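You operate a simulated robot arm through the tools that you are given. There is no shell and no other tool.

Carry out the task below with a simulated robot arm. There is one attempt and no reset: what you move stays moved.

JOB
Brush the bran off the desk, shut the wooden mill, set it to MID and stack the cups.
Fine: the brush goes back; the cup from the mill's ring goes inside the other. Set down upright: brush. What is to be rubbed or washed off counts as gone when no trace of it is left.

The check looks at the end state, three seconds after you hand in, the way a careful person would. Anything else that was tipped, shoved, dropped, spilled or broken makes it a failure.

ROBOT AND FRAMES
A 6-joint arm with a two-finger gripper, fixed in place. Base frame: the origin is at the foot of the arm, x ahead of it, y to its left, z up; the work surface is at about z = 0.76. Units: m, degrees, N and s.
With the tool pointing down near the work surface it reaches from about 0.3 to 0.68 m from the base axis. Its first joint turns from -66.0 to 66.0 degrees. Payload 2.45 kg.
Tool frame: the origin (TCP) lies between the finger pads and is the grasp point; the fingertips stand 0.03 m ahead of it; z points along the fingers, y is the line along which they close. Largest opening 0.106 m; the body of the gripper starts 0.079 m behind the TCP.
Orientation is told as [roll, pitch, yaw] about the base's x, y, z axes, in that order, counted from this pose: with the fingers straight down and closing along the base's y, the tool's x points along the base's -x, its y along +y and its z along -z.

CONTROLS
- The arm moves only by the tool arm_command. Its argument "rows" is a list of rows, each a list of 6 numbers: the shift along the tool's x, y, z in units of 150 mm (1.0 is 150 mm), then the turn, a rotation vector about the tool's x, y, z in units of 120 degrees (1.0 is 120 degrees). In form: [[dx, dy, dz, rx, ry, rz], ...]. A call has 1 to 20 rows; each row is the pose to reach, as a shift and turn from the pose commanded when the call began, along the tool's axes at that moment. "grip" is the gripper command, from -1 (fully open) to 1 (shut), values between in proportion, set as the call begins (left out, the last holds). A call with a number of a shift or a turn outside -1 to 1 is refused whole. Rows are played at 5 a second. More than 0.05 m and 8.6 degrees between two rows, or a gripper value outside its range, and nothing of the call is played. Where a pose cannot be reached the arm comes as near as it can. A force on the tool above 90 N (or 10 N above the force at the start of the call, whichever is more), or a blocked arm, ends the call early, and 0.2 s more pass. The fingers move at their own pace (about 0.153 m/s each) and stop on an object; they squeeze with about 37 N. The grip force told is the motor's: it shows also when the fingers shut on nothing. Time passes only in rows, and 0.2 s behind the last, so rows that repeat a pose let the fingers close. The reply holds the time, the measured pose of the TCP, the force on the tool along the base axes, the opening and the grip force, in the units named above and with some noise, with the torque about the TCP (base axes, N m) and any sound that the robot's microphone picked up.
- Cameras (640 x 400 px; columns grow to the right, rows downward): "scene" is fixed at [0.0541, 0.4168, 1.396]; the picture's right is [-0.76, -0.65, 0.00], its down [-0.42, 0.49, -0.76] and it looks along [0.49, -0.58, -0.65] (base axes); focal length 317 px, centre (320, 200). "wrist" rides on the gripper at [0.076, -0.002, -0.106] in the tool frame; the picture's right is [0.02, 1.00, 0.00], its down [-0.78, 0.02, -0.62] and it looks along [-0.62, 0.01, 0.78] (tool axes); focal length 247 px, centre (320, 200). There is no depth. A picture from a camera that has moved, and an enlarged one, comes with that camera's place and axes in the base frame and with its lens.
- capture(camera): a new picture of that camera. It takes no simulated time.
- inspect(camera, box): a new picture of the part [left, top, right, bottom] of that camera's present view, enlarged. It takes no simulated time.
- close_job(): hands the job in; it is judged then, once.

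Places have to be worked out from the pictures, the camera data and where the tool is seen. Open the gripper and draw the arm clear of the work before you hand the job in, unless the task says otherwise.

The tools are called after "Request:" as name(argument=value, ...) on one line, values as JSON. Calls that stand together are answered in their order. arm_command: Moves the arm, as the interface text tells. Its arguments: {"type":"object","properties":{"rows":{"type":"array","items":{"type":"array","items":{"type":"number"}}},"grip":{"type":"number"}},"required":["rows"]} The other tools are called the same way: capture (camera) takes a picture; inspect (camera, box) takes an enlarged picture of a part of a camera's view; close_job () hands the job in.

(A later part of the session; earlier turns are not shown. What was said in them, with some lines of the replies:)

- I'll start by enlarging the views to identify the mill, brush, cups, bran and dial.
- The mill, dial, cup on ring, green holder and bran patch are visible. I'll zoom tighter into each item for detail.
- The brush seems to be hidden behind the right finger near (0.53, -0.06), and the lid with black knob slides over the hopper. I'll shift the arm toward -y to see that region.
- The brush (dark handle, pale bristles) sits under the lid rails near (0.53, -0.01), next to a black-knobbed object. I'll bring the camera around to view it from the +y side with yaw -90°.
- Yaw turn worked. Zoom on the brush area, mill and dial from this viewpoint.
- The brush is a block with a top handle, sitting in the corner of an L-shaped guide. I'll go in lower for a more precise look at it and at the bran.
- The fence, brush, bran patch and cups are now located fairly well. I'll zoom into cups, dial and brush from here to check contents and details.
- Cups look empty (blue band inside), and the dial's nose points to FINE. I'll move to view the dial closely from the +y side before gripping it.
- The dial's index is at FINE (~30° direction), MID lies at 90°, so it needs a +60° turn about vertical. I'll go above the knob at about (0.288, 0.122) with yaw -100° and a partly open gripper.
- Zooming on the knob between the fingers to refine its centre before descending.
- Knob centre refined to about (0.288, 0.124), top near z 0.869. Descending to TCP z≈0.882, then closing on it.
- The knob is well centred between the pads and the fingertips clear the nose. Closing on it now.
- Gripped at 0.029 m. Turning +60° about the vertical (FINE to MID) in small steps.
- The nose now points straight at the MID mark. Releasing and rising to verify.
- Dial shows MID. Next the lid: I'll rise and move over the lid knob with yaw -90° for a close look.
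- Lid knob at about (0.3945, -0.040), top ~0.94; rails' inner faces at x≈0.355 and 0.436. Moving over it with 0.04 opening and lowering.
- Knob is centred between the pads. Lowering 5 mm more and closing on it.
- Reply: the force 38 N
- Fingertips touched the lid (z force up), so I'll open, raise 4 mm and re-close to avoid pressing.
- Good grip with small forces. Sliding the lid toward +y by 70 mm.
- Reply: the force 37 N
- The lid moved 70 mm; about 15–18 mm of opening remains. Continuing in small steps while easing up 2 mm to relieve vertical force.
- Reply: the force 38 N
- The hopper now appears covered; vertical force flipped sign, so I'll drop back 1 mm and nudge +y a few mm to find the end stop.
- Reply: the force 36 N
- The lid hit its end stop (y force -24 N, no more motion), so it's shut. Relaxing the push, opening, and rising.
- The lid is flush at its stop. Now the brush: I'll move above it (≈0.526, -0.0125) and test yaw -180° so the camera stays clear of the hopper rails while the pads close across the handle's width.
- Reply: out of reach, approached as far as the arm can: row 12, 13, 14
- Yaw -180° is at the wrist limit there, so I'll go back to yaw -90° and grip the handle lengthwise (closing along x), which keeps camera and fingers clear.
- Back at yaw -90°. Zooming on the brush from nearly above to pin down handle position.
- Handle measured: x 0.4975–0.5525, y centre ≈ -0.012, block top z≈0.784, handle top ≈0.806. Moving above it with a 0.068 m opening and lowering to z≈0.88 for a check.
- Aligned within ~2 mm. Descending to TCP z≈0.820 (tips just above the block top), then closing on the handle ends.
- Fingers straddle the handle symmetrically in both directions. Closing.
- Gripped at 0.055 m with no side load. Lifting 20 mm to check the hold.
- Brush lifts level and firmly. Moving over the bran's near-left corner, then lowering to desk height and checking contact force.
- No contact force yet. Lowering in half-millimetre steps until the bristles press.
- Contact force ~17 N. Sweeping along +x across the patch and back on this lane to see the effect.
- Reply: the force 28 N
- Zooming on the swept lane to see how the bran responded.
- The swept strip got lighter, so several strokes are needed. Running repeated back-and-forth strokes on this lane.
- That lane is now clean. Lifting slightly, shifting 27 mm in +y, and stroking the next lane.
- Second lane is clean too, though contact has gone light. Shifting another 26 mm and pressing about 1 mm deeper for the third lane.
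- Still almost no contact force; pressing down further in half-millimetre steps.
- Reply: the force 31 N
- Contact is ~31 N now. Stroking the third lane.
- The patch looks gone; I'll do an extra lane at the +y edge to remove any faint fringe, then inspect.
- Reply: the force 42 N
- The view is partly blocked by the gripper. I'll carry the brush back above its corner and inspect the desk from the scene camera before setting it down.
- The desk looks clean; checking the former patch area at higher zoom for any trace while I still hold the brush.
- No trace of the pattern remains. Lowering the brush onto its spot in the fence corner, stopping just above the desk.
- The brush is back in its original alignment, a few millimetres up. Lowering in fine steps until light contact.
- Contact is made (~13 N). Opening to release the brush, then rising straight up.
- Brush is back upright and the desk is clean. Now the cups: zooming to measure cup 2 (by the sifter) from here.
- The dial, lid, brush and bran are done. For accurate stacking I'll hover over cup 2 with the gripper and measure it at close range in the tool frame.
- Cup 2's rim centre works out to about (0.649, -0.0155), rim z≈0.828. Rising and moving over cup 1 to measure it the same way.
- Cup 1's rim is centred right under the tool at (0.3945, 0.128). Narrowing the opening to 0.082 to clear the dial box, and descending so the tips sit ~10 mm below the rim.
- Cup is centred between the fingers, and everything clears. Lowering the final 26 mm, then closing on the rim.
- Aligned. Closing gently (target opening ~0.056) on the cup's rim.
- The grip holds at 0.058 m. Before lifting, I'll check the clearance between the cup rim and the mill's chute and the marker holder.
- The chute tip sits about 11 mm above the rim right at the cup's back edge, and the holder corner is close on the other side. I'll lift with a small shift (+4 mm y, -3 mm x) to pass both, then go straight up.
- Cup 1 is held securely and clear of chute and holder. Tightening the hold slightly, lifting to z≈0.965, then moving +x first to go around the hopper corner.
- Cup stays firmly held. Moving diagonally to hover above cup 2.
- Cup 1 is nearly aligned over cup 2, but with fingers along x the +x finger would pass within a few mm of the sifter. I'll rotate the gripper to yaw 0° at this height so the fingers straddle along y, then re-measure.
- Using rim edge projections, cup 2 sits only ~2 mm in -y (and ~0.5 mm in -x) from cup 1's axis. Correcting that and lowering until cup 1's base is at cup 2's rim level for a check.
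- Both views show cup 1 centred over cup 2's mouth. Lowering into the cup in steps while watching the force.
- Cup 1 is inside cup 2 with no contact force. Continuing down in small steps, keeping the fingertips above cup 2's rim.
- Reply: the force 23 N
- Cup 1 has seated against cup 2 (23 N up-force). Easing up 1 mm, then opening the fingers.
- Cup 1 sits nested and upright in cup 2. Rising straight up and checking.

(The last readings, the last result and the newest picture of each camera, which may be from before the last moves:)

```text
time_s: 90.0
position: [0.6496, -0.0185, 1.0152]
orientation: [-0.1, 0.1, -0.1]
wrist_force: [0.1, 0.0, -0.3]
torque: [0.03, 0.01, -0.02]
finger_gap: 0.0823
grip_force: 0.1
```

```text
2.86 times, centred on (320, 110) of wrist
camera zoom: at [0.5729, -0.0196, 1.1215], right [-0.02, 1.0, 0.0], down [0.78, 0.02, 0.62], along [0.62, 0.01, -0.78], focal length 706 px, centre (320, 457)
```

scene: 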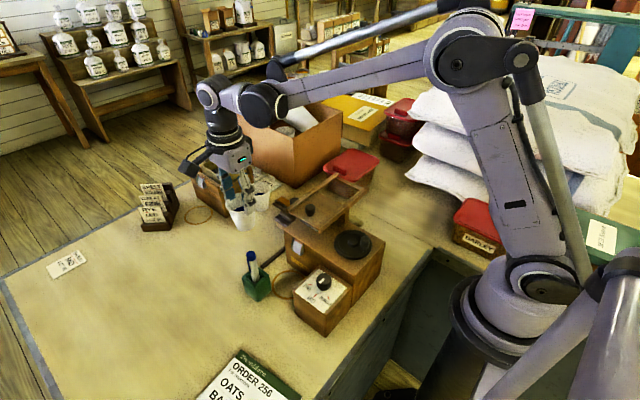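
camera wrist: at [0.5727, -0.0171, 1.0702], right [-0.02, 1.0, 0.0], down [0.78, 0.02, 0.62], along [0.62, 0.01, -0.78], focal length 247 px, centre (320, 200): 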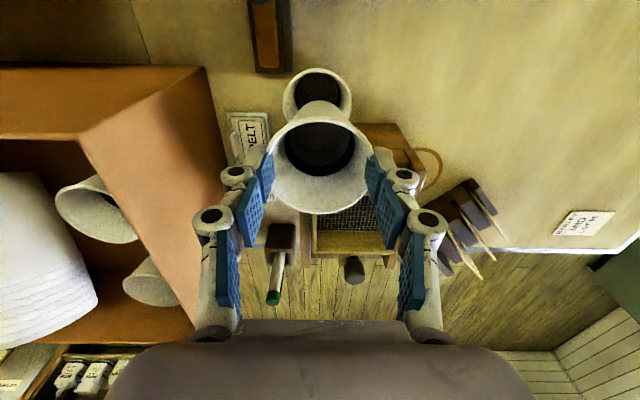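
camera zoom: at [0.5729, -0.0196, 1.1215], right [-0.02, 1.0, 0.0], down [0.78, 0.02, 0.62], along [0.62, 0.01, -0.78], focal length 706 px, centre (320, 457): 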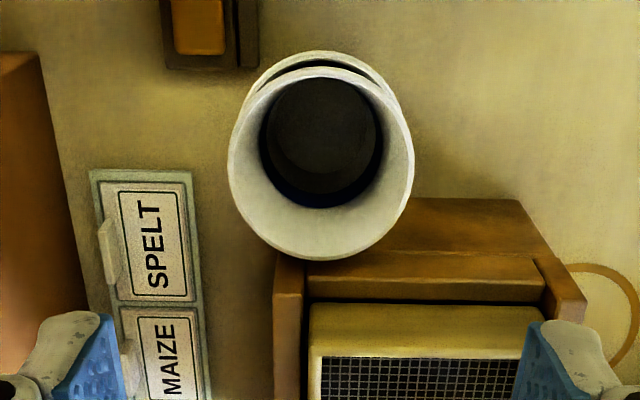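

The cups are stacked and level. Fully opening the gripper and withdrawing up and back toward the start pose, then doing a full final check.

Request:
arm_command(rows=[[0, 0, -0.25, 0, 0, 0], [0, 0, -0.5, 0, 0, 0], [0, 0, -0.7, 0, 0, 0], [0.25, 0.15, -0.7, 0, 0, 0], [0.5, 0.3, -0.7, 0, 0, 0], [0.75, 0.45, -0.7, 0, 0, 0], [1.0, 0.6, -0.7, 0, 0, 0], [1.0, 0.6, -0.7, 0, 0, 0]], grip=-1)

Request:
arm_command(rows=[[0.25, 0.1, 0, 0, 0, 0], [0.5, 0.2, 0, 0, 0, 0], [0.75, 0.3, 0, 0, 0, 0], [1.0, 0.4, 0, 0, 0, 0], [1.0, 0.4, 0, 0, 0, 0]])

Request:
capture(camera="scene")

Request:
capture(camera="wrist")

Request:
inspect(camera="wrist", box=[180, 0, 440, 180])

Request:
inspect(camera="wrist", box=[180, 120, 440, 320])

Request:
inspect(camera="scene", box=[180, 150, 380, 330])

```text
time_s: 91.8
position: [0.4984, 0.07, 1.1184]
orientation: [-0.1, 0.0, 0.0]
wrist_force: [-0.2, -0.5, 0.3]
torque: [-0.02, -0.01, 0.0]
finger_gap: 0.1062
grip_force: 0.1
out of reach, approached as far as the arm can: row 2, 3
```

```text
time_s: 93.0
position: [0.3515, 0.1312, 1.1223]
orientation: [0.0, 0.1, -0.1]
wrist_force: [0.6, 0.5, -0.8]
torque: [0.02, 0.02, -0.06]
finger_gap: 0.1063
grip_force: 0.0
```

```text
taken
```

scene: 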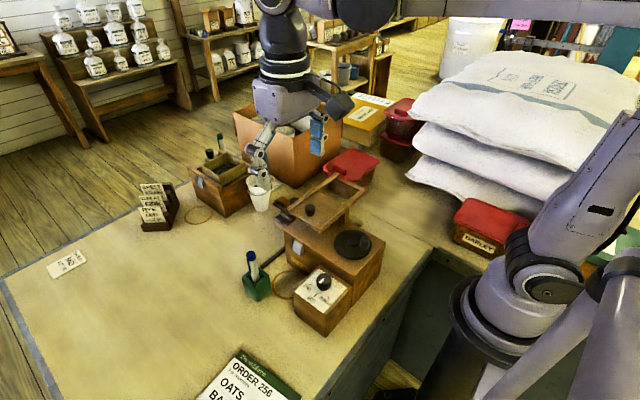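

```text
taken
camera wrist: at [0.2737, 0.1303, 1.2287], right [-0.02, 1.0, 0.0], down [0.78, 0.02, 0.62], along [0.62, 0.01, -0.78], focal length 247 px, centre (320, 200)
```

wrist: 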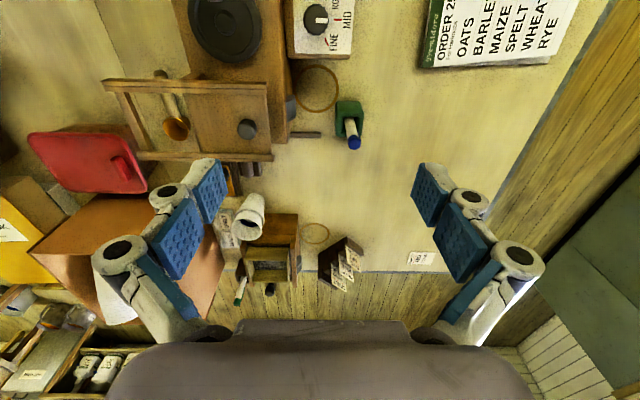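

```text
2.22 times, centred on (310, 90) of wrist
camera zoom: at [0.2737, 0.1303, 1.2287], right [-0.02, 1.0, 0.0], down [0.78, 0.02, 0.62], along [0.62, 0.01, -0.78], focal length 549 px, centre (342, 444)
```

zoom: 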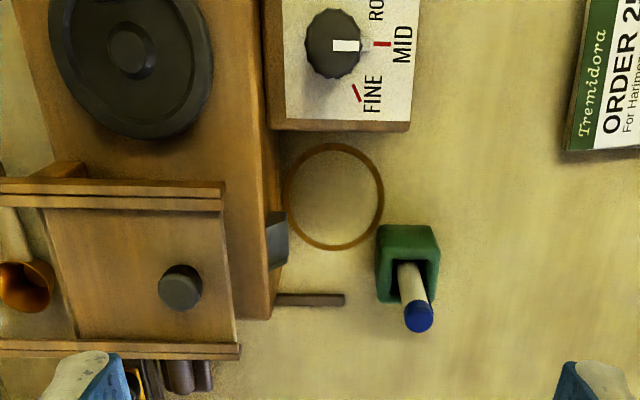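

```text
2.00 times, centred on (310, 220) of wrist
camera zoom: at [0.2737, 0.1303, 1.2287], right [-0.02, 1.0, 0.0], down [0.78, 0.02, 0.62], along [0.62, 0.01, -0.78], focal length 494 px, centre (340, 160)
```

zoom: 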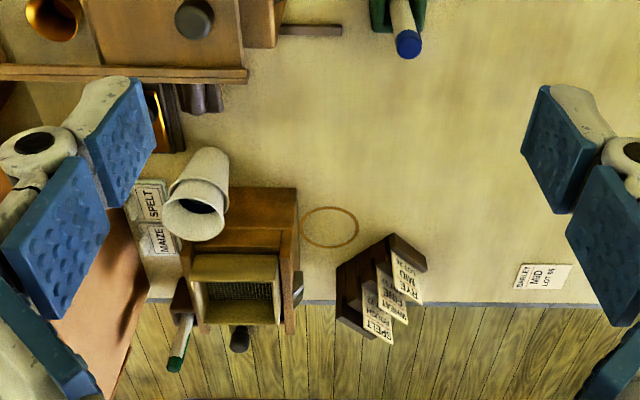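

```text
2.22 times, centred on (280, 240) of scene
camera zoom: at [0.054, 0.4168, 1.396], right [-0.76, -0.65, 0.0], down [-0.42, 0.49, -0.76], along [0.49, -0.58, -0.65], focal length 704 px, centre (409, 111)
```

zoom: 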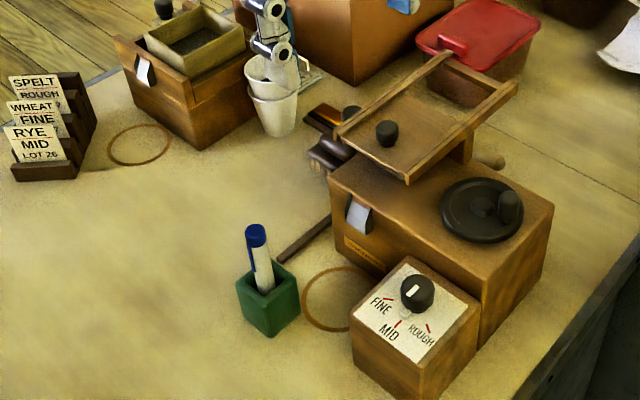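

Everything looks right; one last close look at the former bran area and the dial/brush before handing in.

Request:
inspect(camera="scene", box=[205, 200, 305, 270])

Request:
inspect(camera="wrist", box=[250, 120, 380, 220])

Request:
inspect(camera="scene", box=[260, 180, 340, 240])

```text
5.71 times, centred on (255, 235) of scene
camera zoom: at [0.054, 0.4168, 1.396], right [-0.76, -0.65, 0.0], down [-0.42, 0.49, -0.76], along [0.49, -0.58, -0.65], focal length 1809 px, centre (691, 0)
```

zoom: 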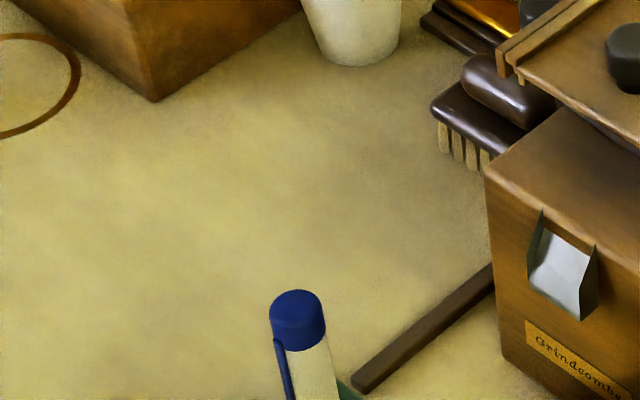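

```text
4.00 times, centred on (315, 170) of wrist
camera zoom: at [0.2737, 0.1303, 1.2287], right [-0.02, 1.0, 0.0], down [0.78, 0.02, 0.62], along [0.62, 0.01, -0.78], focal length 988 px, centre (340, 320)
```

zoom: 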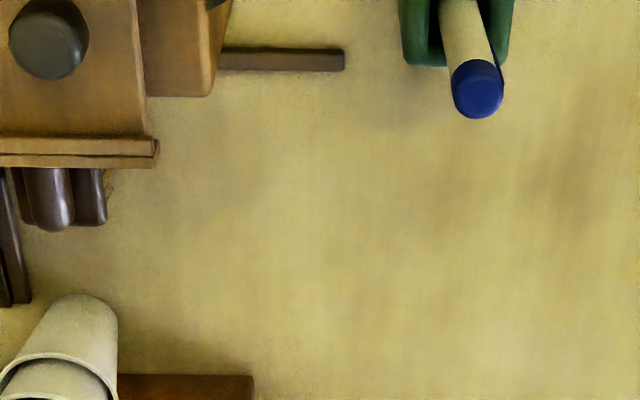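

```text
6.67 times, centred on (300, 210) of scene
camera zoom: at [0.054, 0.4168, 1.396], right [-0.76, -0.65, 0.0], down [-0.42, 0.49, -0.76], along [0.49, -0.58, -0.65], focal length 2111 px, centre (453, 133)
```

zoom: 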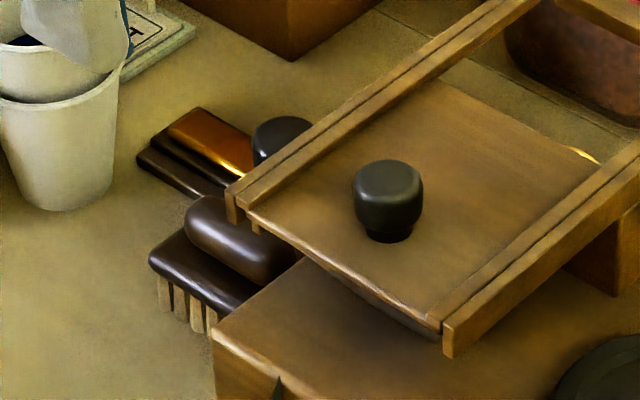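

The checks I could make all look good:
- **Desk:** no bran is visible.
- **Dial:** the index points at MID.
- **Lid:** it is against its end stop.
- **Brush:** it stands upright in its corner.
- **Cups:** the cup from the mill's ring sits inside the other.
- **Arm:** it is raised clear with the gripper open.

I'm handing in.

Request:
close_job()

```text
The job is handed in.
```

I finished all the steps and handed the job in. I haven't seen the check's result.

- **Bran:** brushed off. Close-up views from both cameras showed no trace of it. The faint mottling still visible there matches the rest of the desk.
- **Mill:** the lid is pushed shut against its end stop, and the dial points at MID.
- **Brush:** it stands upright in the fence corner where I picked it up, to within about 2 mm.
- **Cups:** the cup from the mill's ring is inside the other, and both stand upright. It went in about 40 mm of its roughly 70 mm height, so its rim stands about 30 mm above the outer one. It stopped there under about 23 N of push, so I left it.

In the final views nothing else had been tipped, moved or spilled. The arm finished raised clear of the desk with the gripper open.
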